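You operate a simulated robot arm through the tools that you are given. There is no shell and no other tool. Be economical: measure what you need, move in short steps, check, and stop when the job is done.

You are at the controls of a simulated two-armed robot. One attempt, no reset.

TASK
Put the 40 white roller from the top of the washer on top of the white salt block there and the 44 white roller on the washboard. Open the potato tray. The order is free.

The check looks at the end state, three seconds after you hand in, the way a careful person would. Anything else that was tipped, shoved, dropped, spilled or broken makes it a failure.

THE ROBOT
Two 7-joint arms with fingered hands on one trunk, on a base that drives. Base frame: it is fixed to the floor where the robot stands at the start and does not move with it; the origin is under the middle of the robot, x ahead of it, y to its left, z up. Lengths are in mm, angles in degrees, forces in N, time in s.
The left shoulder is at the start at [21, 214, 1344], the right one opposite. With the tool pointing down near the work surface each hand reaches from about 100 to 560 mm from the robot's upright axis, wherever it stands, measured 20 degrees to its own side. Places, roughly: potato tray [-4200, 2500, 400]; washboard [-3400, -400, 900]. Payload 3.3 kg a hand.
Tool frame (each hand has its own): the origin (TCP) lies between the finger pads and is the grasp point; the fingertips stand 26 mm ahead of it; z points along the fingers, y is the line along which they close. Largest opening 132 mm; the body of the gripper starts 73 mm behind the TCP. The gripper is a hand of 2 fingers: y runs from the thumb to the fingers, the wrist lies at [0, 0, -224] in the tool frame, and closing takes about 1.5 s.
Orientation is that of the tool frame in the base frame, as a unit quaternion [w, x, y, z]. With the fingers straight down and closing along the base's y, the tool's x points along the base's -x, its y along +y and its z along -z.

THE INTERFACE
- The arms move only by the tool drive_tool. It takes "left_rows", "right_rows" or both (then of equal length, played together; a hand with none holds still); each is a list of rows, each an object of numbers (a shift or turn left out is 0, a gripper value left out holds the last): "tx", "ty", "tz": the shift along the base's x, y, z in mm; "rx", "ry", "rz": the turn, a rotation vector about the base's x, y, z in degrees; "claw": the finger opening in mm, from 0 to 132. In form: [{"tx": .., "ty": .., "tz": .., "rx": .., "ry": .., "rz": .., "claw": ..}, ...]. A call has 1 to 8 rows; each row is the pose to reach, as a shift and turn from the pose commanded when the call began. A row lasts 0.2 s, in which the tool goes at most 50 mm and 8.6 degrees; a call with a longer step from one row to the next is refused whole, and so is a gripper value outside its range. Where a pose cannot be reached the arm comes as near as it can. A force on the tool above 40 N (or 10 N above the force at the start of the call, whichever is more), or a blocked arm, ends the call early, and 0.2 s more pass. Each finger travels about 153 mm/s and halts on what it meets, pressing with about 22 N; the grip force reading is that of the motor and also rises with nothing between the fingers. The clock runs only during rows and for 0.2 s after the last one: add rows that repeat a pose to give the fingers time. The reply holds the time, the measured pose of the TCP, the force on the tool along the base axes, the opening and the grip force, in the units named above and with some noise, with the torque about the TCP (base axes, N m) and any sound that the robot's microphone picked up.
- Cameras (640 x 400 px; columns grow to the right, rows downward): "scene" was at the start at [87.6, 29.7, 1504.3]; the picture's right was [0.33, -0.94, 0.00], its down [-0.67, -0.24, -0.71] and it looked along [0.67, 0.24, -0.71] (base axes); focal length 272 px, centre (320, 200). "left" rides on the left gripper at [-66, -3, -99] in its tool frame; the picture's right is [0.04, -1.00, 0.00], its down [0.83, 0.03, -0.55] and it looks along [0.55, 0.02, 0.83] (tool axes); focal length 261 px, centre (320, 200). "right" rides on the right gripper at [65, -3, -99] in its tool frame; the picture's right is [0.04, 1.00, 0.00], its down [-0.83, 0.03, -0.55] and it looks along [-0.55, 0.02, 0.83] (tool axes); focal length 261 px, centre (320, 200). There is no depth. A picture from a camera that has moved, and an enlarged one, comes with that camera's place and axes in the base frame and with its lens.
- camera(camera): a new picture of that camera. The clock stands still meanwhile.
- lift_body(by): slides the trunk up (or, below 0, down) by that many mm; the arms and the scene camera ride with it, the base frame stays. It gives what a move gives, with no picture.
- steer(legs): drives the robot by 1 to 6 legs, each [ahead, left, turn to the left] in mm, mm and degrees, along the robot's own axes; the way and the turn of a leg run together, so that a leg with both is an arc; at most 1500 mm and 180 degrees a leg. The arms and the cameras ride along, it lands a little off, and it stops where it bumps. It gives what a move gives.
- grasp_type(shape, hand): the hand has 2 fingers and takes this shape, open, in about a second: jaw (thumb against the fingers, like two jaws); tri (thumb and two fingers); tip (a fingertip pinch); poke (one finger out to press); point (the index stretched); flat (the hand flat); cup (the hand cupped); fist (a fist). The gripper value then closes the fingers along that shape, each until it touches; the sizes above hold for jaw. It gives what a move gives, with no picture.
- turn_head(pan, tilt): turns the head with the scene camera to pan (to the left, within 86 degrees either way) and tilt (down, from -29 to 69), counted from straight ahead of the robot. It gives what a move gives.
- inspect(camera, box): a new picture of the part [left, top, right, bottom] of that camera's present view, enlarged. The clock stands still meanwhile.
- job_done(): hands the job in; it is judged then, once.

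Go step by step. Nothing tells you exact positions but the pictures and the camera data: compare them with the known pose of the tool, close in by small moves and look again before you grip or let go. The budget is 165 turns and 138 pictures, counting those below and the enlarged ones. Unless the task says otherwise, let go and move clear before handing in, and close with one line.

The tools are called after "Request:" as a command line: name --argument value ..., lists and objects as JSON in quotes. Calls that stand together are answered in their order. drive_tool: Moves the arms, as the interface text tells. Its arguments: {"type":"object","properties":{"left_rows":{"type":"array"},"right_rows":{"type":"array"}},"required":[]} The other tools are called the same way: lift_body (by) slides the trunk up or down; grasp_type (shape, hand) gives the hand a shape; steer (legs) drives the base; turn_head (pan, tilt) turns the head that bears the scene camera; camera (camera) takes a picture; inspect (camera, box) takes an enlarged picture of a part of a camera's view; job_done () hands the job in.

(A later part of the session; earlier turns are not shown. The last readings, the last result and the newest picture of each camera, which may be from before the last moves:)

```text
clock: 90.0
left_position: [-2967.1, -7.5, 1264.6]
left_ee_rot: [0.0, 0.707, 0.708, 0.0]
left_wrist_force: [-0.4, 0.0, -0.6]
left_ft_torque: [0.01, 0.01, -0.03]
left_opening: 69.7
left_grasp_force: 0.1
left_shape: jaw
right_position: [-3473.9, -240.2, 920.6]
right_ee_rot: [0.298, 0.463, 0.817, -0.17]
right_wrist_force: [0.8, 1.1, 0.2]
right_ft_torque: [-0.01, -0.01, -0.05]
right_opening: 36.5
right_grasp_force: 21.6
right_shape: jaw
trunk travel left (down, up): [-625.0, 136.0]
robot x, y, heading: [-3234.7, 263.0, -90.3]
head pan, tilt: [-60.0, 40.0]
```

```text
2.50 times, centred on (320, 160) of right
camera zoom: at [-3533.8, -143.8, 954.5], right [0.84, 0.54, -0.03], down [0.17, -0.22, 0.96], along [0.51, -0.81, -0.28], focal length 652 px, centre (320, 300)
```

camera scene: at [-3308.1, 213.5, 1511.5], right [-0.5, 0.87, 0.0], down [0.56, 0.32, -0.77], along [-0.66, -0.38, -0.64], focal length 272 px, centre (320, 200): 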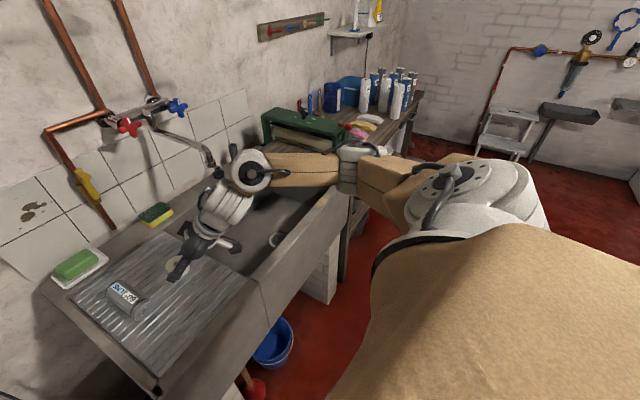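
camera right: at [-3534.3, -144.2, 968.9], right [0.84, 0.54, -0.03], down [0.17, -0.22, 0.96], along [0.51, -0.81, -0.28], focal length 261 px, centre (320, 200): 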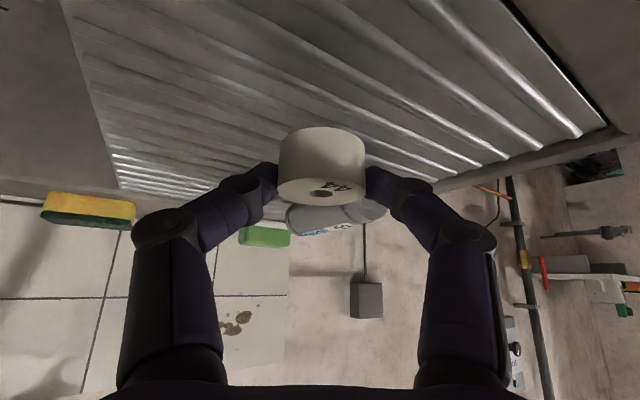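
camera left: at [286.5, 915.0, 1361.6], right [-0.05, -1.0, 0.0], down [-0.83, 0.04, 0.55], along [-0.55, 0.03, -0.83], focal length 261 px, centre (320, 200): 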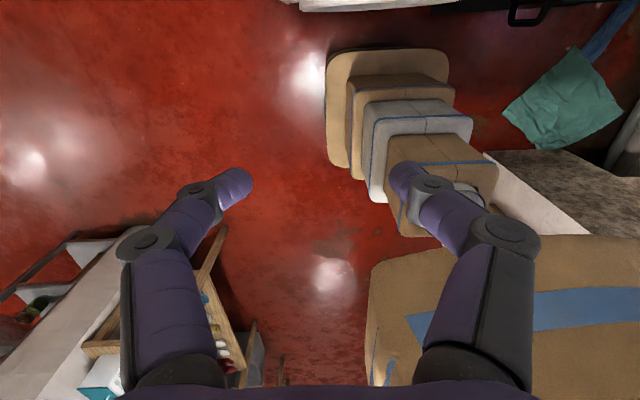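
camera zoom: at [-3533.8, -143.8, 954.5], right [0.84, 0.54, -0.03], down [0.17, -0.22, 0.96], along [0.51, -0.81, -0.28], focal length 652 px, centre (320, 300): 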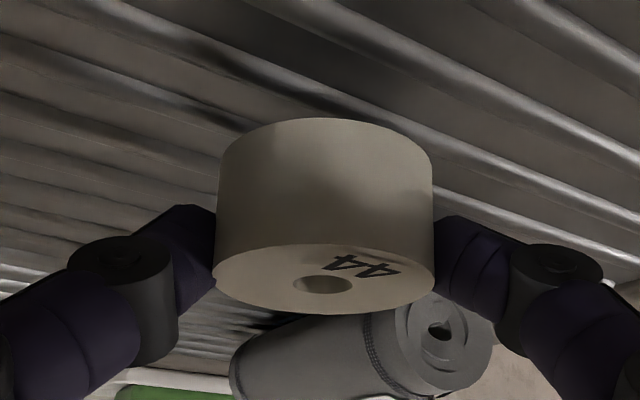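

Request:
drive_tool --right_rows '[{"tz": -2}, {"tz": -3}, {"tz": -3}]'

Request:
drive_tool --right_rows '[{"tz": -2}, {"tz": -3}, {"tz": -3}]'

Request:
inspect --camera "right" --box '[220, 80, 420, 240]'

Request:
inspect --camera "scene" --box '[90, 190, 290, 340]'

```text
clock: 90.8
left_position: [-2966.8, -8.4, 1264.2]
left_ee_rot: [0.0, 0.707, 0.707, 0.0]
left_wrist_force: [0.0, 0.1, 1.1]
left_ft_torque: [-0.02, 0.0, 0.0]
left_opening: 69.3
left_grasp_force: 0.0
left_shape: jaw
right_position: [-3474.4, -240.7, 918.9]
right_ee_rot: [0.298, 0.463, 0.817, -0.17]
right_wrist_force: [-0.5, -0.1, 0.0]
right_ft_torque: [0.0, 0.02, -0.03]
right_opening: 36.4
right_grasp_force: 21.7
right_shape: jaw
trunk travel left (down, up): [-625.0, 136.0]
robot x, y, heading: [-3234.1, 263.0, -90.1]
head pan, tilt: [-60.0, 40.0]
```

```text
clock: 91.6
left_position: [-2966.8, -7.9, 1264.7]
left_ee_rot: [0.0, 0.707, 0.707, 0.001]
left_wrist_force: [0.3, -0.4, -0.8]
left_ft_torque: [0.03, -0.01, 0.03]
left_opening: 69.3
left_grasp_force: 0.1
left_shape: jaw
right_position: [-3474.0, -240.3, 915.8]
right_ee_rot: [0.298, 0.463, 0.818, -0.169]
right_wrist_force: [-0.2, 1.4, -0.2]
right_ft_torque: [-0.01, -0.03, 0.02]
right_opening: 36.3
right_grasp_force: 22.1
right_shape: jaw
trunk travel left (down, up): [-625.0, 136.0]
robot x, y, heading: [-3231.6, 263.8, -90.1]
head pan, tilt: [-60.0, 40.0]
```

```text
2.50 times, centred on (320, 160) of right
camera zoom: at [-3533.5, -143.0, 949.1], right [0.84, 0.54, -0.03], down [0.17, -0.22, 0.96], along [0.51, -0.81, -0.28], focal length 652 px, centre (320, 300)
```

zoom: 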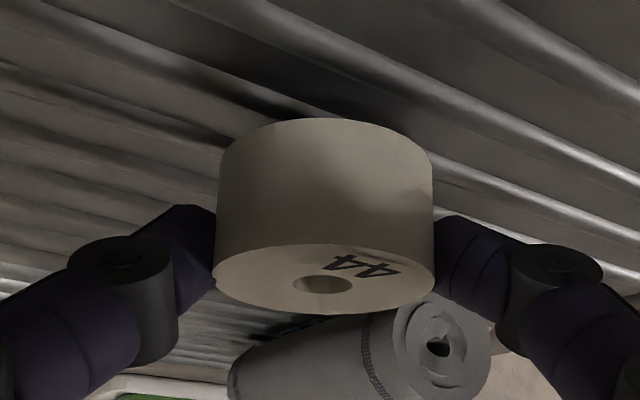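

```text
2.67 times, centred on (190, 265) of scene
camera zoom: at [-3308.2, 213.6, 1511.5], right [-0.5, 0.87, 0.0], down [0.56, 0.32, -0.77], along [-0.66, -0.38, -0.64], focal length 724 px, centre (667, 27)
```

zoom: 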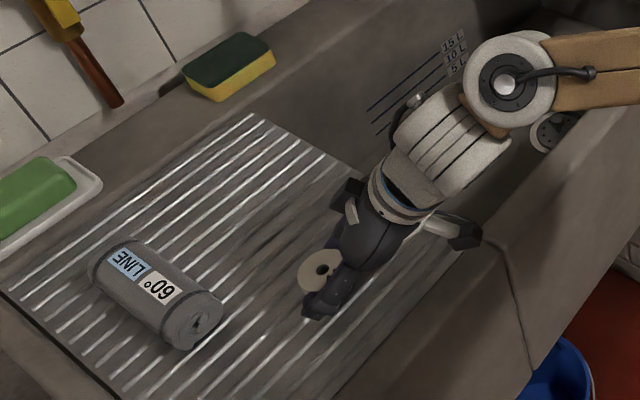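

Request:
drive_tool --right_rows '[{"tz": -2}, {"tz": -3}, {"tz": -3}]'

Request:
drive_tool --right_rows '[{"tz": -1.5}, {"tz": -2.5}, {"tz": -2.5}]'

Request:
inspect --camera "right" --box '[220, 80, 420, 240]'

```text
clock: 92.4
left_position: [-2966.9, -7.5, 1264.1]
left_ee_rot: [0.0, 0.707, 0.707, 0.001]
left_wrist_force: [0.4, 0.5, -0.4]
left_ft_torque: [-0.03, 0.0, -0.02]
left_opening: 69.9
left_grasp_force: 0.1
left_shape: jaw
right_position: [-3473.3, -239.4, 912.3]
right_ee_rot: [0.298, 0.463, 0.817, -0.17]
right_wrist_force: [0.0, -0.8, -0.9]
right_ft_torque: [0.02, -0.02, -0.03]
right_opening: 36.3
right_grasp_force: 22.2
right_shape: jaw
trunk travel left (down, up): [-625.0, 136.0]
robot x, y, heading: [-3237.1, 262.4, -90.3]
head pan, tilt: [-60.0, 40.0]
```

```text
clock: 93.2
left_position: [-2967.6, -8.1, 1263.1]
left_ee_rot: [0.0, 0.708, 0.707, 0.0]
left_wrist_force: [0.8, -0.8, 1.1]
left_ft_torque: [0.0, 0.0, 0.03]
left_opening: 69.5
left_grasp_force: 0.0
left_shape: jaw
right_position: [-3474.5, -239.9, 910.1]
right_ee_rot: [0.298, 0.463, 0.817, -0.169]
right_wrist_force: [0.4, 0.1, 0.1]
right_ft_torque: [0.0, -0.01, 0.01]
right_opening: 36.3
right_grasp_force: 22.4
right_shape: jaw
trunk travel left (down, up): [-625.0, 136.0]
robot x, y, heading: [-3234.3, 265.9, -90.2]
head pan, tilt: [-60.0, 40.0]
```

```text
2.50 times, centred on (320, 160) of right
camera zoom: at [-3534.8, -143.8, 943.2], right [0.84, 0.54, -0.03], down [0.18, -0.22, 0.96], along [0.51, -0.81, -0.28], focal length 652 px, centre (320, 300)
```

zoom: 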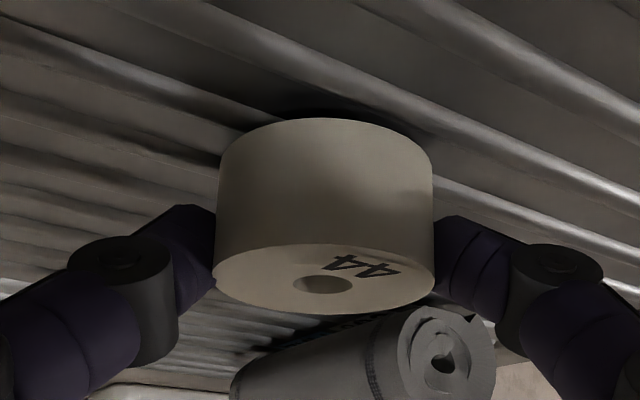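

Request:
drive_tool --right_rows '[{"tz": -1.5}, {"tz": -2.5}, {"tz": -2.5}]'

Request:
drive_tool --right_rows '[{"tz": -1.5}, {"tz": -2.5}, {"tz": -2.5}]'

Request:
inspect --camera "right" --box '[220, 80, 420, 240]'

```text
clock: 94.0
left_position: [-2966.0, -7.6, 1264.5]
left_ee_rot: [0.0, 0.707, 0.707, 0.0]
left_wrist_force: [-0.6, 0.2, 0.6]
left_ft_torque: [-0.04, -0.01, 0.0]
left_opening: 69.6
left_grasp_force: 0.0
left_shape: jaw
right_position: [-3474.4, -240.3, 905.8]
right_ee_rot: [0.297, 0.464, 0.817, -0.17]
right_wrist_force: [-0.2, 0.2, 1.8]
right_ft_torque: [0.03, -0.01, -0.02]
right_opening: 36.4
right_grasp_force: 21.8
right_shape: jaw
trunk travel left (down, up): [-625.0, 136.0]
robot x, y, heading: [-3230.9, 262.3, -90.0]
head pan, tilt: [-60.0, 40.0]
```

```text
clock: 94.8
left_position: [-2966.5, -6.3, 1265.3]
left_ee_rot: [0.0, 0.707, 0.708, 0.0]
left_wrist_force: [1.0, -0.4, 0.3]
left_ft_torque: [0.0, -0.02, -0.01]
left_opening: 69.6
left_grasp_force: 0.0
left_shape: jaw
right_position: [-3473.9, -241.0, 906.5]
right_ee_rot: [0.299, 0.463, 0.817, -0.171]
right_wrist_force: [-2.2, 0.1, 14.6]
right_ft_torque: [-0.15, -0.03, -0.01]
right_opening: 37.0
right_grasp_force: 22.3
right_shape: jaw
trunk travel left (down, up): [-625.0, 136.0]
robot x, y, heading: [-3234.8, 264.7, -90.2]
head pan, tilt: [-60.0, 40.0]
```

```text
2.50 times, centred on (320, 160) of right
camera zoom: at [-3534.0, -144.4, 939.1], right [0.84, 0.54, -0.03], down [0.17, -0.22, 0.96], along [0.51, -0.81, -0.28], focal length 652 px, centre (320, 300)
```

zoom: 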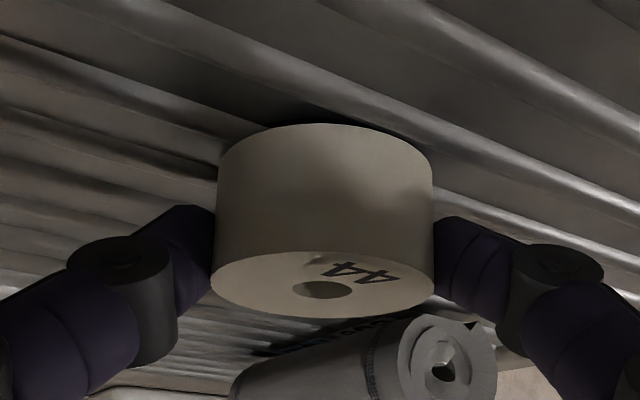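

Contact at about 15 N, and the roller settled on the ribs. I ease up 2 mm and open slowly.

Request:
drive_tool --right_rows '[{"tz": 1.5}, {"tz": 1.5, "claw": 40}, {"tz": 1.5, "claw": 44}, {"tz": 1.5, "claw": 50}, {"tz": 1.5, "claw": 60}, {"tz": 1.5, "claw": 66}, {"tz": 1.5, "claw": 66}]'

Request:
camera --camera "right"

```text
clock: 96.4
left_position: [-2967.5, -6.8, 1264.9]
left_ee_rot: [0.0, 0.707, 0.707, -0.001]
left_wrist_force: [-0.2, 0.7, 0.1]
left_ft_torque: [-0.01, -0.02, -0.01]
left_opening: 69.4
left_grasp_force: 0.1
left_shape: jaw
right_position: [-3475.3, -240.8, 906.5]
right_ee_rot: [0.298, 0.463, 0.817, -0.169]
right_wrist_force: [-0.1, -0.1, 0.0]
right_ft_torque: [0.0, 0.04, -0.02]
right_opening: 65.7
right_grasp_force: 0.0
right_shape: jaw
trunk travel left (down, up): [-625.0, 136.0]
robot x, y, heading: [-3231.2, 263.3, -90.1]
head pan, tilt: [-60.0, 40.0]
```

```text
67 pictures are left
camera right: at [-3534.4, -144.6, 939.6], right [0.84, 0.54, -0.03], down [0.17, -0.22, 0.96], along [0.51, -0.81, -0.28], focal length 261 px, centre (320, 200)
```

right: 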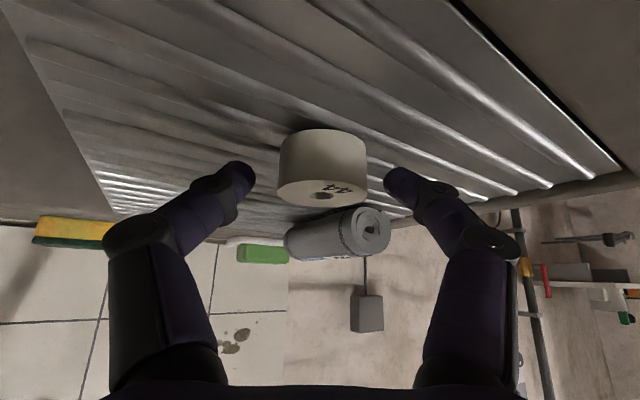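

It stands by itself. I lift straight up and check.

Request:
drive_tool --right_rows '[{"tz": 10}, {"tz": 35}, {"tz": 75}, {"tz": 120}, {"tz": 165}, {"tz": 210}, {"tz": 250}, {"tz": 285}]'

Request:
drive_tool --right_rows '[{"ty": 40, "tz": 20}, {"ty": 80, "tz": 40}, {"ty": 120, "tz": 60, "tx": 20}, {"ty": 150, "tz": 70, "tx": 50}, {"ty": 155, "tz": 70, "tx": 90}]'

Request:
turn_head --pan -30 --tilt 50

Request:
camera --camera "scene"

```text
clock: 98.2
left_position: [-2966.2, -6.1, 1263.0]
left_ee_rot: [-0.001, 0.707, 0.707, 0.001]
left_wrist_force: [-0.8, -0.3, -0.9]
left_ft_torque: [-0.03, -0.03, -0.03]
left_opening: 69.4
left_grasp_force: 0.2
left_shape: jaw
right_position: [-3472.5, -243.2, 1190.6]
right_ee_rot: [0.297, 0.464, 0.817, -0.169]
right_wrist_force: [0.1, -0.3, 0.6]
right_ft_torque: [0.0, 0.0, 0.01]
right_opening: 65.6
right_grasp_force: 0.0
right_shape: jaw
trunk travel left (down, up): [-625.0, 136.0]
robot x, y, heading: [-3237.2, 263.4, -90.2]
head pan, tilt: [-60.0, 40.0]
```

```text
clock: 99.4
left_position: [-2961.9, -6.2, 1263.7]
left_ee_rot: [0.0, 0.707, 0.707, -0.001]
left_wrist_force: [0.9, 1.3, 0.1]
left_ft_torque: [-0.01, 0.04, -0.02]
left_opening: 69.7
left_grasp_force: 0.1
left_shape: jaw
right_position: [-3377.6, -81.9, 1259.4]
right_ee_rot: [0.298, 0.46, 0.819, -0.17]
right_wrist_force: [-1.2, 0.6, 0.3]
right_ft_torque: [-0.02, -0.04, 0.01]
right_opening: 66.0
right_grasp_force: 0.1
right_shape: jaw
right hand out of reach, approached as far as the arm can: row 4
trunk travel left (down, up): [-625.0, 136.0]
robot x, y, heading: [-3230.4, 264.2, -90.1]
head pan, tilt: [-60.0, 40.0]
```

```text
clock: 100.4
left_position: [-2966.2, -6.7, 1264.0]
left_ee_rot: [0.0, 0.708, 0.707, 0.0]
left_wrist_force: [-0.1, -0.3, 0.6]
left_ft_torque: [0.0, 0.04, 0.01]
left_opening: 69.4
left_grasp_force: 0.0
left_shape: jaw
right_position: [-3378.8, -83.8, 1259.8]
right_ee_rot: [0.299, 0.461, 0.819, -0.168]
right_wrist_force: [0.4, -0.1, 0.4]
right_ft_torque: [-0.02, -0.01, -0.01]
right_opening: 66.1
right_grasp_force: 0.0
right_shape: jaw
trunk travel left (down, up): [-625.0, 136.0]
robot x, y, heading: [-3234.3, 264.4, -90.1]
head pan, tilt: [-30.0, 50.0]
```

```text
66 pictures are left
camera scene: at [-3272.2, 189.9, 1497.4], right [-0.87, 0.5, 0.0], down [0.38, 0.66, -0.64], along [-0.32, -0.56, -0.77], focal length 272 px, centre (320, 200)
```

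scene: 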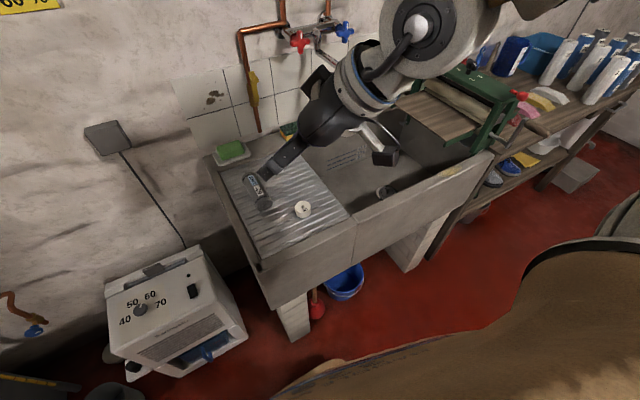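

Roller 44 stands on the washboard. Now to the potato tray near (−4200, 2500): I back off and turn right to look for it.

Request:
steer --legs '[[-480, 0, 0], [0, 0, -90]]'

Request:
turn_head --pan -45 --tilt 20

Request:
camera --camera "scene"

```text
clock: 107.0
left_position: [-3502.9, 460.8, 1264.4]
left_ee_rot: [0.0, 1.0, 0.005, 0.0]
left_wrist_force: [0.2, -0.2, 0.0]
left_ft_torque: [0.01, 0.01, 0.03]
left_opening: 69.8
left_grasp_force: 0.0
left_shape: jaw
right_position: [-3585.3, 876.0, 1259.8]
right_ee_rot: [0.092, 0.904, 0.256, -0.33]
right_wrist_force: [-0.2, -0.4, 0.1]
right_ft_torque: [-0.02, -0.01, 0.0]
right_opening: 66.1
right_grasp_force: 0.1
right_shape: jaw
trunk travel left (down, up): [-625.0, 136.0]
robot x, y, heading: [-3234.9, 729.1, -179.5]
head pan, tilt: [-30.0, 50.0]
```

```text
clock: 107.9
left_position: [-3502.5, 459.6, 1264.7]
left_ee_rot: [0.0, 1.0, 0.007, 0.0]
left_wrist_force: [-0.6, -0.1, 0.0]
left_ft_torque: [0.03, -0.01, -0.02]
left_opening: 69.6
left_grasp_force: 0.2
left_shape: jaw
right_position: [-3585.7, 875.2, 1259.4]
right_ee_rot: [0.093, 0.904, 0.256, -0.33]
right_wrist_force: [-0.1, 0.1, 0.5]
right_ft_torque: [0.02, 0.0, -0.01]
right_opening: 66.2
right_grasp_force: 0.0
right_shape: jaw
trunk travel left (down, up): [-625.0, 136.0]
robot x, y, heading: [-3234.5, 728.5, -179.1]
head pan, tilt: [-45.0, 20.0]
```

```text
65 pictures are left
camera scene: at [-3312.2, 798.6, 1542.8], right [0.7, 0.72, 0.0], down [0.25, -0.24, -0.94], along [-0.67, 0.66, -0.34], focal length 272 px, centre (320, 200)
```

scene: 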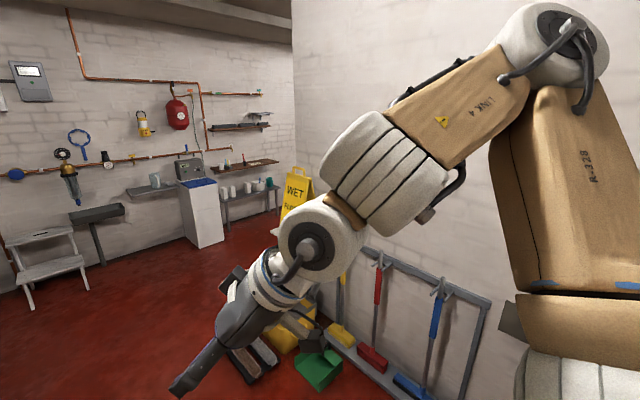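

The right-hand wall ends further on; the tray should be around that corner. I drive ahead 1300 and look right.

Request:
steer --legs '[[1300, 0, 0]]'

Request:
turn_head --pan -65 --tilt 20

Request:
camera --camera "scene"

```text
clock: 114.4
left_position: [-4798.8, 489.8, 1263.3]
left_ee_rot: [0.001, 1.0, -0.018, 0.001]
left_wrist_force: [0.6, 0.3, -0.8]
left_ft_torque: [0.0, 0.03, 0.0]
left_opening: 69.5
left_grasp_force: 0.0
left_shape: jaw
right_position: [-4861.0, 908.9, 1259.7]
right_ee_rot: [0.084, 0.909, 0.234, -0.333]
right_wrist_force: [-0.1, -0.1, 0.4]
right_ft_torque: [0.02, -0.01, 0.04]
right_opening: 66.1
right_grasp_force: 0.1
right_shape: jaw
trunk travel left (down, up): [-625.0, 136.0]
robot x, y, heading: [-4520.2, 748.8, 177.6]
head pan, tilt: [-45.0, 20.0]
```

```text
clock: 115.2
left_position: [-4798.3, 490.1, 1263.9]
left_ee_rot: [0.0, 1.0, -0.019, 0.001]
left_wrist_force: [0.4, 0.0, -0.1]
left_ft_torque: [0.01, -0.01, 0.03]
left_opening: 69.4
left_grasp_force: 0.1
left_shape: jaw
right_position: [-4861.3, 909.0, 1258.4]
right_ee_rot: [0.085, 0.91, 0.235, -0.332]
right_wrist_force: [-0.1, -0.1, -1.5]
right_ft_torque: [0.02, -0.01, 0.02]
right_opening: 66.0
right_grasp_force: 0.0
right_shape: jaw
trunk travel left (down, up): [-625.0, 136.0]
robot x, y, heading: [-4518.1, 747.6, 177.8]
head pan, tilt: [-65.0, 20.0]
```

```text
64 pictures are left
camera scene: at [-4564.5, 835.8, 1542.9], right [0.92, 0.39, 0.0], down [0.13, -0.31, -0.94], along [-0.37, 0.87, -0.34], focal length 272 px, centre (320, 200)
```

scene: 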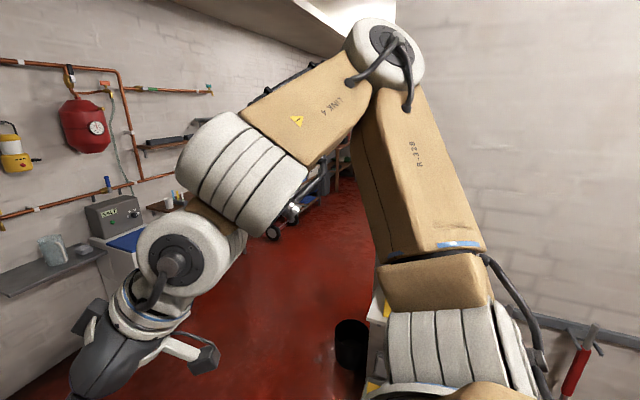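

The tilted right arm blocks the view. I bring the right hand back to pointing straight down and then turn right 60°.

Request:
drive_tool --right_rows '[{"rx": 1.56, "ry": -6.58, "rz": -4.95}, {"rx": 3.13, "ry": -13.17, "rz": -9.9}, {"rx": 4.69, "ry": -19.75, "rz": -14.85}, {"rx": 6.25, "ry": -26.3, "rz": -19.8}, {"rx": 7.82, "ry": -32.9, "rz": -24.75, "ty": 30}, {"rx": 9.38, "ry": -39.5, "rz": -29.7, "ty": 60}, {"rx": 9.38, "ry": -39.5, "rz": -29.7, "ty": 90}]'

Request:
steer --legs '[[0, 0, -60]]'

Request:
turn_head --pan -25 --tilt 20

Request:
camera --camera "scene"

```text
clock: 116.8
left_position: [-4797.6, 491.0, 1264.0]
left_ee_rot: [0.001, 1.0, -0.019, 0.0]
left_wrist_force: [-0.2, 1.2, -0.8]
left_ft_torque: [-0.02, 0.02, 0.02]
left_opening: 69.4
left_grasp_force: 0.0
left_shape: jaw
right_position: [-4860.5, 999.2, 1259.0]
right_ee_rot: [0.0, 1.0, -0.018, 0.001]
right_wrist_force: [0.6, 0.6, -0.2]
right_ft_torque: [-0.03, 0.0, 0.0]
right_opening: 66.2
right_grasp_force: 0.0
right_shape: jaw
trunk travel left (down, up): [-625.0, 136.0]
robot x, y, heading: [-4516.8, 742.0, 177.6]
head pan, tilt: [-65.0, 20.0]
```

```text
clock: 119.9
left_position: [-4879.1, 866.0, 1265.7]
left_ee_rot: [0.0, 0.855, -0.519, 0.0]
left_wrist_force: [0.6, 0.3, -0.7]
left_ft_torque: [-0.01, 0.01, 0.0]
left_opening: 69.7
left_grasp_force: 0.1
left_shape: jaw
right_position: [-4468.9, 1169.6, 1259.2]
right_ee_rot: [0.0, 0.854, -0.52, 0.001]
right_wrist_force: [-0.5, 0.3, 0.2]
right_ft_torque: [0.03, 0.01, -0.01]
right_opening: 66.0
right_grasp_force: 0.1
right_shape: jaw
trunk travel left (down, up): [-625.0, 136.0]
robot x, y, heading: [-4514.6, 746.7, 117.5]
head pan, tilt: [-65.0, 20.0]
```

```text
clock: 121.0
left_position: [-4879.2, 866.1, 1263.5]
left_ee_rot: [-0.001, 0.854, -0.519, 0.0]
left_wrist_force: [0.9, -0.3, 0.2]
left_ft_torque: [0.0, 0.01, -0.03]
left_opening: 69.3
left_grasp_force: 0.0
left_shape: jaw
right_position: [-4468.3, 1169.7, 1259.0]
right_ee_rot: [-0.001, 0.855, -0.519, 0.001]
right_wrist_force: [0.3, 0.1, 0.1]
right_ft_torque: [-0.02, -0.04, 0.01]
right_opening: 66.0
right_grasp_force: 0.2
right_shape: jaw
trunk travel left (down, up): [-625.0, 136.0]
robot x, y, heading: [-4514.6, 743.1, 117.4]
head pan, tilt: [-25.0, 20.0]
```

```text
63 pictures are left
camera scene: at [-4526.1, 852.8, 1542.9], right [1.0, 0.04, 0.0], down [0.01, -0.34, -0.94], along [-0.04, 0.94, -0.34], focal length 272 px, centre (320, 200)
```

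scene: 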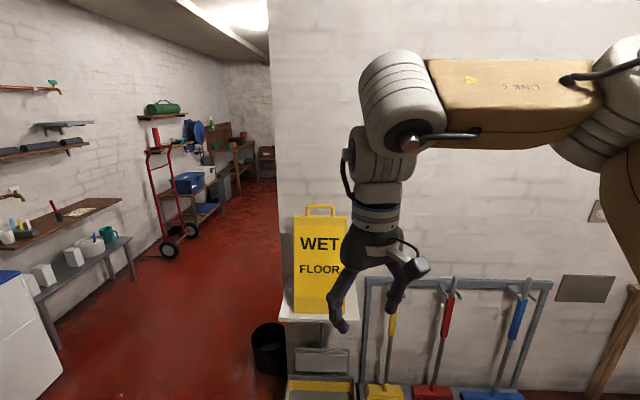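

The wall corner is near (−4780, 1930) with a black bin beside it. I go around: face +y, shift left 850, drive ahead 1300, then look right.

Request:
steer --legs '[[0, 0, -27.5], [0, 850, 0], [1300, 0, 0]]'

Request:
turn_head --pan -50 --tilt 25

Request:
camera --camera "scene"

```text
clock: 133.1
left_position: [-5545.4, 2354.4, 1263.7]
left_ee_rot: [0.0, -0.671, 0.741, 0.0]
left_wrist_force: [0.0, -0.2, -0.2]
left_ft_torque: [-0.02, 0.02, -0.01]
left_opening: 69.5
left_grasp_force: 0.0
left_shape: jaw
right_position: [-5036.1, 2386.3, 1259.6]
right_ee_rot: [0.0, -0.671, 0.742, 0.0]
right_wrist_force: [0.5, -0.3, 0.4]
right_ft_torque: [0.0, -0.04, -0.01]
right_opening: 66.2
right_grasp_force: 0.0
right_shape: jaw
trunk travel left (down, up): [-625.0, 136.0]
robot x, y, heading: [-5304.2, 2055.5, 84.2]
head pan, tilt: [-25.0, 20.0]
```

```text
clock: 134.0
left_position: [-5545.6, 2355.9, 1264.1]
left_ee_rot: [0.0, -0.67, 0.742, 0.0]
left_wrist_force: [-0.6, 0.4, -0.2]
left_ft_torque: [-0.04, 0.04, -0.01]
left_opening: 69.4
left_grasp_force: 0.1
left_shape: jaw
right_position: [-5035.6, 2383.9, 1259.1]
right_ee_rot: [0.0, -0.672, 0.741, 0.0]
right_wrist_force: [0.1, 0.6, 0.2]
right_ft_torque: [-0.02, 0.02, 0.01]
right_opening: 66.0
right_grasp_force: 0.0
right_shape: jaw
trunk travel left (down, up): [-625.0, 136.0]
robot x, y, heading: [-5307.5, 2055.5, 84.4]
head pan, tilt: [-50.0, 25.0]
```

```text
62 pictures are left
camera scene: at [-5229.9, 2123.2, 1534.8], right [0.56, -0.83, 0.0], down [-0.35, -0.24, -0.91], along [0.75, 0.51, -0.42], focal length 272 px, centre (320, 200)
```

scene: 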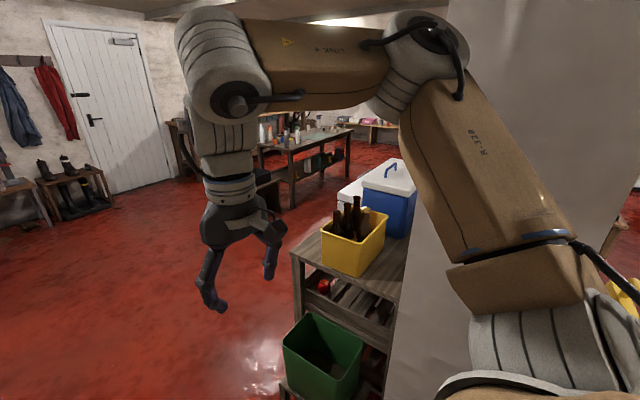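

A rack stands against the back side of the wall, holding crates and coolers. I zoom in there.

Request:
inspect --camera "scene" --box '[260, 200, 420, 400]'

```text
2.00 times, centred on (340, 300) of scene
camera zoom: at [-5229.9, 2123.2, 1534.8], right [0.56, -0.83, 0.0], down [-0.35, -0.24, -0.91], along [0.75, 0.51, -0.42], focal length 543 px, centre (280, 0)
```

zoom: 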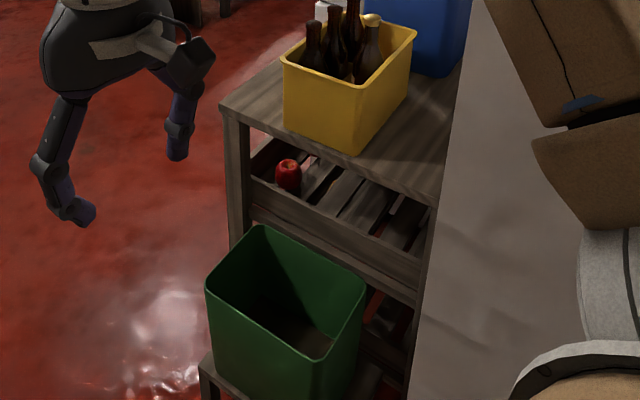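

It's a slatted fruit rack whose trays should slide out toward +y. I drive round to its front.

Request:
steer --legs '[[1150, 0, 0], [0, 0, -85]]'

Request:
turn_head --pan -30 --tilt 25

Request:
camera --camera "scene"

```text
clock: 143.5
left_position: [-4922.2, 3478.5, 1263.9]
left_ee_rot: [-0.001, 0.0, 1.0, 0.0]
left_wrist_force: [0.3, 0.0, -0.1]
left_ft_torque: [0.02, 0.01, -0.02]
left_opening: 69.6
left_grasp_force: 0.1
left_shape: jaw
right_position: [-4841.9, 2973.4, 1259.3]
right_ee_rot: [-0.001, 0.001, 1.0, -0.001]
right_wrist_force: [-0.9, 0.5, -0.1]
right_ft_torque: [0.0, 0.04, 0.04]
right_opening: 65.8
right_grasp_force: 0.1
right_shape: jaw
trunk travel left (down, up): [-625.0, 136.0]
robot x, y, heading: [-5193.9, 3212.0, -0.2]
head pan, tilt: [-50.0, 25.0]
```

```text
clock: 144.3
left_position: [-4921.9, 3477.4, 1265.2]
left_ee_rot: [0.0, 0.0, 1.0, 0.0]
left_wrist_force: [-0.5, 0.5, -0.4]
left_ft_torque: [-0.01, -0.03, -0.04]
left_opening: 69.5
left_grasp_force: 0.0
left_shape: jaw
right_position: [-4843.3, 2973.8, 1259.7]
right_ee_rot: [-0.001, 0.0, 1.0, 0.0]
right_wrist_force: [-0.7, -0.3, -0.2]
right_ft_torque: [-0.02, -0.01, 0.0]
right_opening: 65.9
right_grasp_force: 0.1
right_shape: jaw
trunk travel left (down, up): [-625.0, 136.0]
robot x, y, heading: [-5195.2, 3208.6, -0.1]
head pan, tilt: [-30.0, 25.0]
```

```text
60 pictures are left
camera scene: at [-5104.3, 3166.8, 1534.8], right [-0.5, -0.87, 0.0], down [-0.37, 0.21, -0.91], along [0.78, -0.45, -0.42], focal length 272 px, centre (320, 200)
```

scene: 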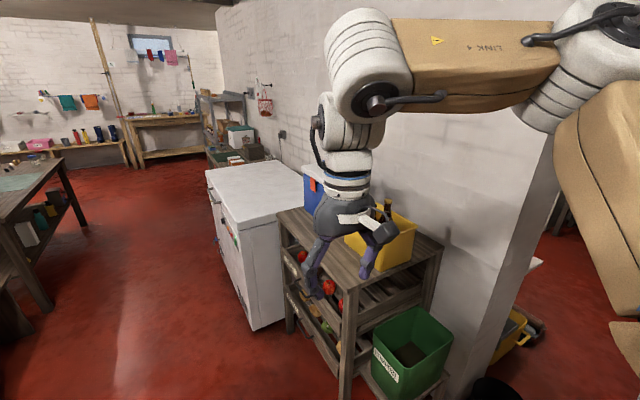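

The rack front is about y≈2650, x −4430…−3920, with a chest freezer beyond. I drive level with its centre and turn to face it.

Request:
steer --legs '[[1000, 120, 0], [0, 0, -90]]'

Request:
turn_head --pan 0 --tilt 50

Request:
camera --camera "scene"

```text
clock: 153.4
left_position: [-3941.7, 3038.3, 1264.4]
left_ee_rot: [0.0, 0.723, 0.691, 0.0]
left_wrist_force: [0.0, -0.1, -0.7]
left_ft_torque: [-0.03, -0.01, -0.01]
left_opening: 69.8
left_grasp_force: 0.1
left_shape: jaw
right_position: [-4450.5, 2979.6, 1259.6]
right_ee_rot: [-0.001, 0.723, 0.691, 0.0]
right_wrist_force: [-0.2, -0.2, -0.1]
right_ft_torque: [-0.01, 0.01, 0.0]
right_opening: 65.9
right_grasp_force: 0.0
right_shape: jaw
trunk travel left (down, up): [-625.0, 136.0]
robot x, y, heading: [-4196.7, 3320.1, -92.6]
head pan, tilt: [-30.0, 25.0]
```

```text
clock: 154.4
left_position: [-3943.1, 3038.0, 1264.8]
left_ee_rot: [-0.001, 0.723, 0.691, 0.0]
left_wrist_force: [0.0, 0.2, -0.1]
left_ft_torque: [0.02, 0.0, 0.0]
left_opening: 69.5
left_grasp_force: 0.1
left_shape: jaw
right_position: [-4449.6, 2979.5, 1259.2]
right_ee_rot: [-0.002, 0.722, 0.692, 0.0]
right_wrist_force: [0.5, -0.2, 0.2]
right_ft_torque: [-0.02, 0.0, 0.03]
right_opening: 66.1
right_grasp_force: 0.0
right_shape: jaw
trunk travel left (down, up): [-625.0, 136.0]
robot x, y, heading: [-4198.3, 3321.4, -92.8]
head pan, tilt: [0.0, 50.0]
```

```text
59 pictures are left
camera scene: at [-4202.1, 3235.8, 1497.4], right [-1.0, 0.05, 0.0], down [0.03, 0.76, -0.64], along [-0.03, -0.64, -0.77], focal length 272 px, centre (320, 200)
```

scene: 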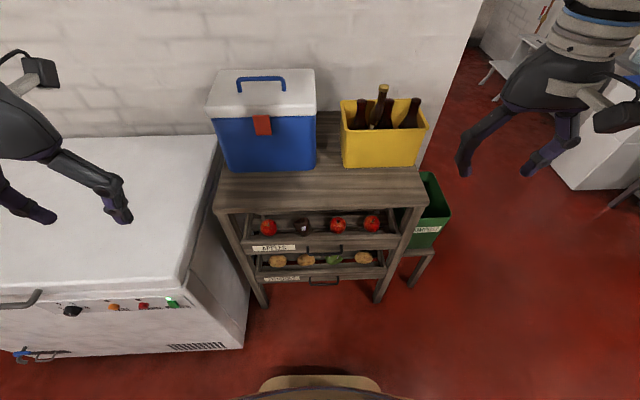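

The rack has an apple tray above and a lower tray with potatoes, each with a handle. I zoom in.

Request:
inspect --camera "scene" --box '[225, 195, 425, 320]'

```text
3.20 times, centred on (325, 258) of scene
camera zoom: at [-4202.1, 3235.8, 1497.4], right [-1.0, 0.05, 0.0], down [0.03, 0.76, -0.64], along [-0.03, -0.64, -0.77], focal length 869 px, centre (304, 16)
```

zoom: 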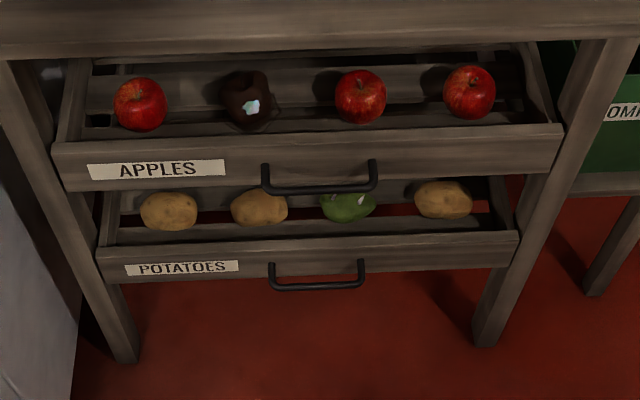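

Label POTATOES on the lower tray, with a horizontal bar handle near (−4242, 2770, ~385). Plan: grip the bar with the right hand pointing forward (fingers above/below) and back the base away. First I square up and make room.

Request:
steer --legs '[[0, 0, 2.6], [-80, 80, 0]]'

Request:
drive_tool --right_rows '[{"rx": -8.2, "ty": -32, "tz": 2.3}, {"rx": -16.4, "ty": -63, "tz": 9.1}, {"rx": -24.6, "ty": -93, "tz": 20.3}, {"rx": -32.8, "ty": -121, "tz": 35.7}, {"rx": -41, "ty": -147, "tz": 55}, {"rx": -49.2, "ty": -169.5, "tz": 77.6}, {"rx": -57.4, "ty": -188.7, "tz": 103.3}, {"rx": -65.6, "ty": -204, "tz": 131.5}]'

```text
clock: 156.0
left_position: [-3848.0, 3131.7, 1262.5]
left_ee_rot: [0.001, 0.706, 0.708, 0.0]
left_wrist_force: [0.4, 0.5, 0.4]
left_ft_torque: [0.0, 0.01, 0.01]
left_opening: 69.6
left_grasp_force: 0.0
left_shape: jaw
right_position: [-4353.5, 3048.9, 1259.1]
right_ee_rot: [0.0, 0.706, 0.708, -0.001]
right_wrist_force: [0.5, -0.1, 0.1]
right_ft_torque: [0.03, 0.03, 0.0]
right_opening: 66.0
right_grasp_force: 0.1
right_shape: jaw
trunk travel left (down, up): [-625.0, 136.0]
robot x, y, heading: [-4121.9, 3403.5, -89.9]
head pan, tilt: [0.0, 50.0]
```

```text
clock: 157.8
left_position: [-3848.6, 3131.0, 1263.6]
left_ee_rot: [-0.001, 0.706, 0.708, 0.001]
left_wrist_force: [-0.4, 0.4, 0.2]
left_ft_torque: [0.01, -0.02, 0.01]
left_opening: 69.5
left_grasp_force: 0.1
left_shape: jaw
right_position: [-4353.0, 2843.6, 1389.0]
right_ee_rot: [0.382, 0.593, 0.595, -0.384]
right_wrist_force: [0.2, -0.9, -0.7]
right_ft_torque: [0.0, 0.03, -0.02]
right_opening: 66.0
right_grasp_force: 0.1
right_shape: jaw
trunk travel left (down, up): [-625.0, 136.0]
robot x, y, heading: [-4118.7, 3405.1, -89.7]
head pan, tilt: [0.0, 50.0]
```

Good. I finish the pitch, then try the roll.

Request:
drive_tool --right_rows '[{"rx": -8.2, "tz": 0}, {"rx": -16.4, "tz": -20}, {"rx": -24.4, "tz": -50}, {"rx": -24.4, "tz": -90}, {"rx": -24.4, "tz": -90}]'

Request:
drive_tool --right_rows '[{"ry": -8.4}, {"ry": -16.8}, {"ry": -25.2}, {"ry": -33.6}, {"ry": -42}, {"ry": -50.4}, {"ry": -58.8}, {"ry": -67.2}]'

```text
clock: 159.0
left_position: [-3853.1, 3130.7, 1265.3]
left_ee_rot: [0.0, 0.706, 0.708, 0.002]
left_wrist_force: [-1.3, -0.4, -0.3]
left_ft_torque: [0.02, -0.05, -0.02]
left_opening: 69.4
left_grasp_force: 0.0
left_shape: jaw
right_position: [-4356.3, 2845.2, 1301.1]
right_ee_rot: [0.499, 0.501, 0.499, -0.501]
right_wrist_force: [-0.5, 0.0, -0.7]
right_ft_torque: [-0.02, -0.01, 0.03]
right_opening: 65.9
right_grasp_force: 0.1
right_shape: jaw
right hand out of reach, approached as far as the arm can: row 3
trunk travel left (down, up): [-625.0, 136.0]
robot x, y, heading: [-4118.9, 3403.0, -89.8]
head pan, tilt: [0.0, 50.0]
```

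```text
clock: 160.8
left_position: [-3848.8, 3130.5, 1264.0]
left_ee_rot: [0.0, 0.706, 0.709, 0.0]
left_wrist_force: [-0.4, 0.1, 0.1]
left_ft_torque: [-0.01, -0.01, -0.01]
left_opening: 69.3
left_grasp_force: 0.2
left_shape: jaw
right_position: [-4353.7, 2843.4, 1300.0]
right_ee_rot: [0.693, 0.693, 0.14, -0.14]
right_wrist_force: [0.2, -0.2, -0.5]
right_ft_torque: [0.03, 0.02, 0.03]
right_opening: 65.8
right_grasp_force: 0.0
right_shape: jaw
trunk travel left (down, up): [-625.0, 136.0]
robot x, y, heading: [-4119.8, 3402.5, -89.8]
head pan, tilt: [0.0, 50.0]
```

The roll works. I finish it, pull back a little, open the fingers, and lower the trunk.

Request:
drive_tool --right_rows '[{"ry": -8, "ty": 15, "claw": 80}, {"ry": -16, "ty": 30}, {"ry": -22.8, "ty": 45}, {"ry": -22.8, "ty": 45}]'

Request:
lift_body --by -350

Request:
turn_head --pan 0 --tilt 45

Request:
camera --camera "scene"

Request:
camera --camera "right"

```text
clock: 161.8
left_position: [-3849.3, 3131.3, 1263.3]
left_ee_rot: [0.0, 0.706, 0.708, 0.0]
left_wrist_force: [0.9, 0.7, -0.3]
left_ft_torque: [0.01, -0.03, -0.02]
left_opening: 69.7
left_grasp_force: 0.1
left_shape: jaw
right_position: [-4354.7, 2890.3, 1300.4]
right_ee_rot: [0.707, 0.708, 0.001, 0.0]
right_wrist_force: [0.1, -0.6, -0.5]
right_ft_torque: [0.04, 0.02, 0.03]
right_opening: 79.6
right_grasp_force: 0.2
right_shape: jaw
trunk travel left (down, up): [-625.0, 136.0]
robot x, y, heading: [-4118.7, 3401.1, -90.0]
head pan, tilt: [0.0, 50.0]
```

```text
clock: 165.2
left_position: [-3849.1, 3131.4, 913.5]
left_ee_rot: [0.0, 0.706, 0.708, 0.0]
left_wrist_force: [0.0, 0.8, -0.9]
left_ft_torque: [0.01, 0.02, -0.03]
left_opening: 69.4
left_grasp_force: 0.0
left_shape: jaw
right_position: [-4353.0, 2890.3, 949.8]
right_ee_rot: [0.707, 0.707, 0.003, -0.001]
right_wrist_force: [-0.9, 0.8, 0.3]
right_ft_torque: [0.01, -0.03, 0.0]
right_opening: 79.6
right_grasp_force: 0.0
right_shape: jaw
trunk travel left (down, up): [-275.0, 486.0]
robot x, y, heading: [-4116.0, 3398.2, -89.8]
head pan, tilt: [0.0, 50.0]
```

```text
clock: 165.8
left_position: [-3849.4, 3132.8, 914.3]
left_ee_rot: [0.0, 0.706, 0.709, 0.0]
left_wrist_force: [-0.6, 0.4, 0.0]
left_ft_torque: [0.01, 0.01, 0.03]
left_opening: 69.5
left_grasp_force: 0.2
left_shape: jaw
right_position: [-4352.8, 2890.0, 952.0]
right_ee_rot: [0.706, 0.708, 0.002, 0.0]
right_wrist_force: [0.2, -0.4, -0.1]
right_ft_torque: [0.0, -0.02, 0.02]
right_opening: 79.7
right_grasp_force: 0.0
right_shape: jaw
trunk travel left (down, up): [-275.0, 486.0]
robot x, y, heading: [-4112.8, 3404.2, -89.7]
head pan, tilt: [0.0, 45.0]
```

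```text
57 pictures are left
camera scene: at [-4116.9, 3274.2, 1152.1], right [-1.0, 0.0, 0.0], down [0.0, 0.71, -0.71], along [0.0, -0.71, -0.71], focal length 272 px, centre (320, 200)
```

scene: 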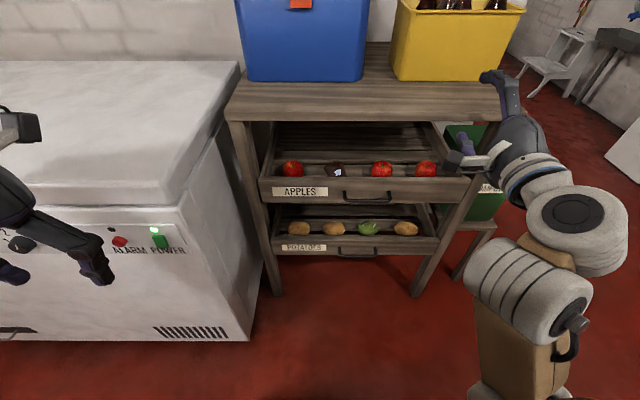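

```text
56 pictures are left
camera right: at [-4286.9, 2988.7, 948.5], right [0.04, 0.0, 1.0], down [-0.83, 0.55, 0.04], along [-0.55, -0.83, 0.02], focal length 261 px, centre (320, 200)
```

right: 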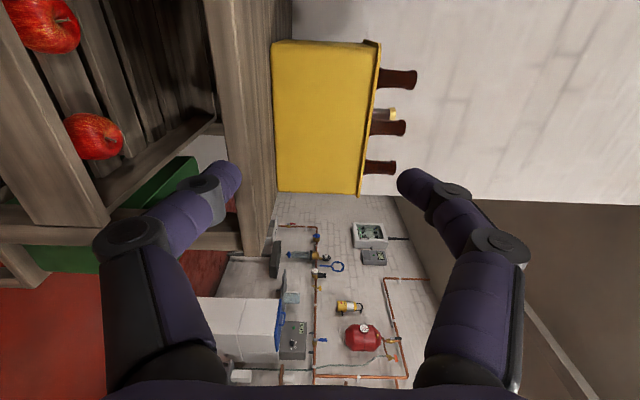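

The handle is around (−4235, 2790, ~440) by triangulation; I'll lower more to get a flatter view and refine.

Request:
lift_body --by -260

Request:
turn_head --pan 0 --tilt 35

Request:
camera --camera "scene"

Request:
inspect --camera "scene" --box '[240, 150, 480, 300]'

Request:
camera --camera "right"

```text
clock: 167.2
left_position: [-3848.7, 3130.7, 787.3]
left_ee_rot: [-0.003, 0.706, 0.708, 0.004]
left_wrist_force: [0.3, 0.5, -0.5]
left_ft_torque: [-0.01, -0.01, 0.01]
left_opening: 69.4
left_grasp_force: 0.0
left_shape: jaw
right_position: [-4377.7, 2883.8, 804.1]
right_ee_rot: [0.692, 0.718, 0.033, -0.063]
right_wrist_force: [0.4, 0.5, -0.2]
right_ft_torque: [0.02, 0.02, 0.0]
right_opening: 79.7
right_grasp_force: 0.1
right_shape: jaw
trunk travel left (down, up): [-151.0, 610.0]
robot x, y, heading: [-4117.2, 3403.9, -89.8]
head pan, tilt: [0.0, 45.0]
stopped: the arm was blocked; the commanded pose is now the measured one
```

```text
clock: 168.0
left_position: [-3849.1, 3131.4, 788.1]
left_ee_rot: [-0.003, 0.706, 0.708, 0.004]
left_wrist_force: [-0.4, 0.0, 0.4]
left_ft_torque: [0.01, 0.01, 0.0]
left_opening: 69.7
left_grasp_force: 0.2
left_shape: jaw
right_position: [-4378.3, 2882.7, 805.0]
right_ee_rot: [0.692, 0.719, 0.034, -0.062]
right_wrist_force: [0.6, 0.4, 0.4]
right_ft_torque: [0.02, 0.01, 0.03]
right_opening: 79.4
right_grasp_force: 0.1
right_shape: jaw
trunk travel left (down, up): [-151.0, 610.0]
robot x, y, heading: [-4113.1, 3402.6, -89.9]
head pan, tilt: [0.0, 35.0]
```

```text
55 pictures are left
camera scene: at [-4116.8, 3231.9, 1039.5], right [-1.0, 0.0, 0.0], down [0.0, 0.57, -0.82], along [0.0, -0.82, -0.57], focal length 272 px, centre (320, 200)
```

scene: 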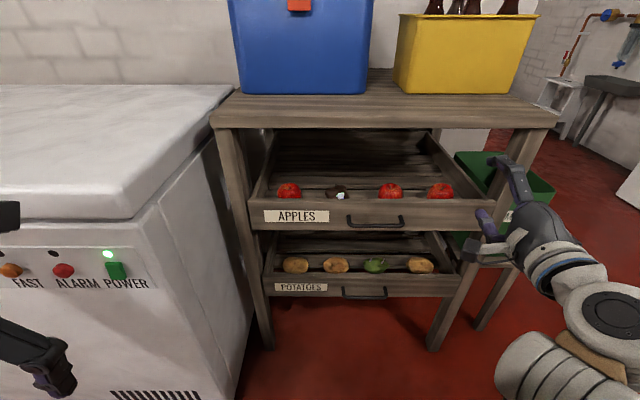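

```text
2.67 times, centred on (360, 225) of scene
camera zoom: at [-4116.8, 3231.9, 1039.5], right [-1.0, 0.0, 0.0], down [0.0, 0.57, -0.82], along [0.0, -0.82, -0.57], focal length 724 px, centre (213, 133)
```

zoom: 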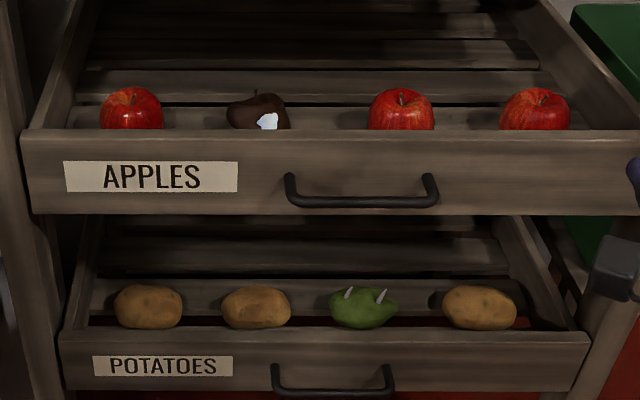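

```text
53 pictures are left
camera right: at [-4308.8, 2979.4, 797.9], right [0.17, -0.04, 0.98], down [-0.8, 0.58, 0.17], along [-0.58, -0.81, 0.07], focal length 261 px, centre (320, 200)
```

right: 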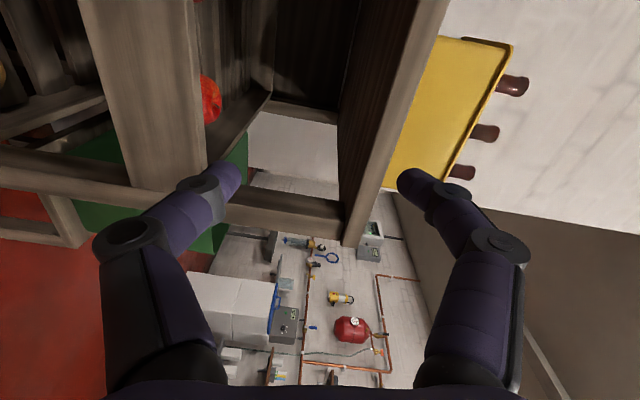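

The elbow touched (most likely my own base), so I raise the trunk slightly. Handle is triangulated at about (−4239, 2780, 406); I restore the hand's orientation and lower it in front of the rack.

Request:
lift_body --by 25

Request:
drive_tool --right_rows '[{"rx": -1.1, "ry": -3.9, "rz": 1.1, "tx": 10, "ty": 10}, {"rx": -2.2, "ry": -7.8, "rz": 2.3, "tx": 35, "ty": 15, "tz": -20}, {"rx": -2.2, "ry": -7.8, "rz": 2.3, "tx": 55, "ty": 15, "tz": -60}, {"rx": -2.2, "ry": -7.8, "rz": 2.3, "tx": 75, "ty": 15, "tz": -100}, {"rx": -2.2, "ry": -7.8, "rz": 2.3, "tx": 95, "ty": 15, "tz": -140}, {"rx": -2.2, "ry": -7.8, "rz": 2.3, "tx": 115, "ty": 15, "tz": -180}, {"rx": -2.2, "ry": -7.8, "rz": 2.3, "tx": 135, "ty": 15, "tz": -220}]'

Request:
camera --camera "scene"

```text
clock: 168.8
left_position: [-3849.7, 3130.6, 812.9]
left_ee_rot: [-0.004, 0.705, 0.709, 0.003]
left_wrist_force: [-0.2, 0.1, 0.3]
left_ft_torque: [-0.02, -0.03, 0.01]
left_opening: 69.6
left_grasp_force: 0.0
left_shape: jaw
right_position: [-4404.0, 2882.1, 845.4]
right_ee_rot: [0.698, 0.702, 0.066, -0.128]
right_wrist_force: [-0.6, -0.5, -0.7]
right_ft_torque: [0.0, 0.0, -0.01]
right_opening: 79.4
right_grasp_force: 0.1
right_shape: jaw
trunk travel left (down, up): [-176.0, 585.0]
robot x, y, heading: [-4118.6, 3397.4, -89.8]
head pan, tilt: [0.0, 35.0]
stopped: the arm was blocked; the commanded pose is now the measured one
```

```text
clock: 169.5
left_position: [-3848.9, 3130.6, 813.9]
left_ee_rot: [-0.004, 0.705, 0.709, 0.003]
left_wrist_force: [0.0, -0.8, -0.5]
left_ft_torque: [0.01, -0.02, 0.0]
left_opening: 69.6
left_grasp_force: 0.1
left_shape: jaw
right_position: [-4371.9, 2890.7, 897.2]
right_ee_rot: [0.782, 0.615, 0.04, -0.097]
right_wrist_force: [0.0, -0.8, -0.2]
right_ft_torque: [0.02, -0.02, -0.02]
right_opening: 80.0
right_grasp_force: 0.1
right_shape: jaw
trunk travel left (down, up): [-176.0, 585.0]
robot x, y, heading: [-4113.6, 3404.6, -89.8]
head pan, tilt: [0.0, 35.0]
stopped in row 3 (right hand): the arm was blocked; the commanded pose is now the measured one
```

```text
52 pictures are left
camera scene: at [-4116.9, 3240.2, 1065.8], right [-1.0, 0.0, 0.0], down [0.0, 0.57, -0.82], along [0.0, -0.82, -0.57], focal length 272 px, centre (320, 200)
```

scene: 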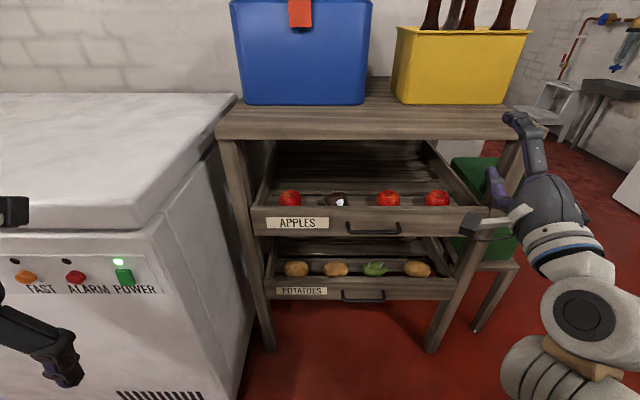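

The arm seems jammed at the elbow. I look at it.

Request:
turn_head --pan -50 --tilt 60

Request:
camera --camera "scene"

```text
clock: 170.7
left_position: [-3848.2, 3129.8, 813.3]
left_ee_rot: [-0.004, 0.705, 0.709, 0.004]
left_wrist_force: [0.1, -0.7, 0.0]
left_ft_torque: [-0.01, 0.0, -0.01]
left_opening: 69.3
left_grasp_force: 0.0
left_shape: jaw
right_position: [-4372.4, 2888.1, 897.6]
right_ee_rot: [0.782, 0.614, 0.041, -0.098]
right_wrist_force: [0.6, 0.3, 0.5]
right_ft_torque: [0.01, 0.0, -0.03]
right_opening: 79.8
right_grasp_force: 0.0
right_shape: jaw
trunk travel left (down, up): [-176.0, 585.0]
robot x, y, heading: [-4118.7, 3401.1, -89.8]
head pan, tilt: [-50.0, 60.0]
```

```text
51 pictures are left
camera scene: at [-4168.1, 3285.2, 1031.5], right [-0.65, 0.76, 0.0], down [0.66, 0.56, -0.5], along [-0.38, -0.32, -0.87], focal length 272 px, centre (320, 200)
```

scene: 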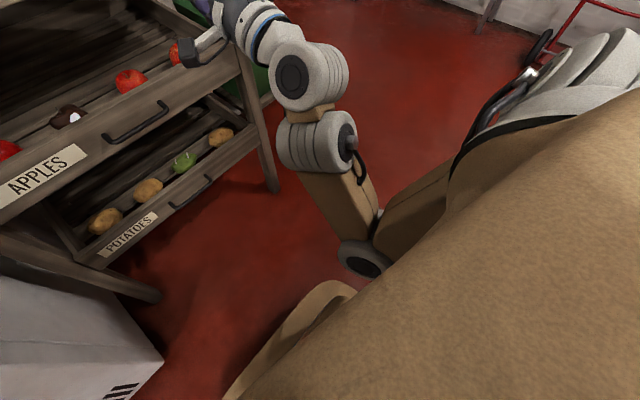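

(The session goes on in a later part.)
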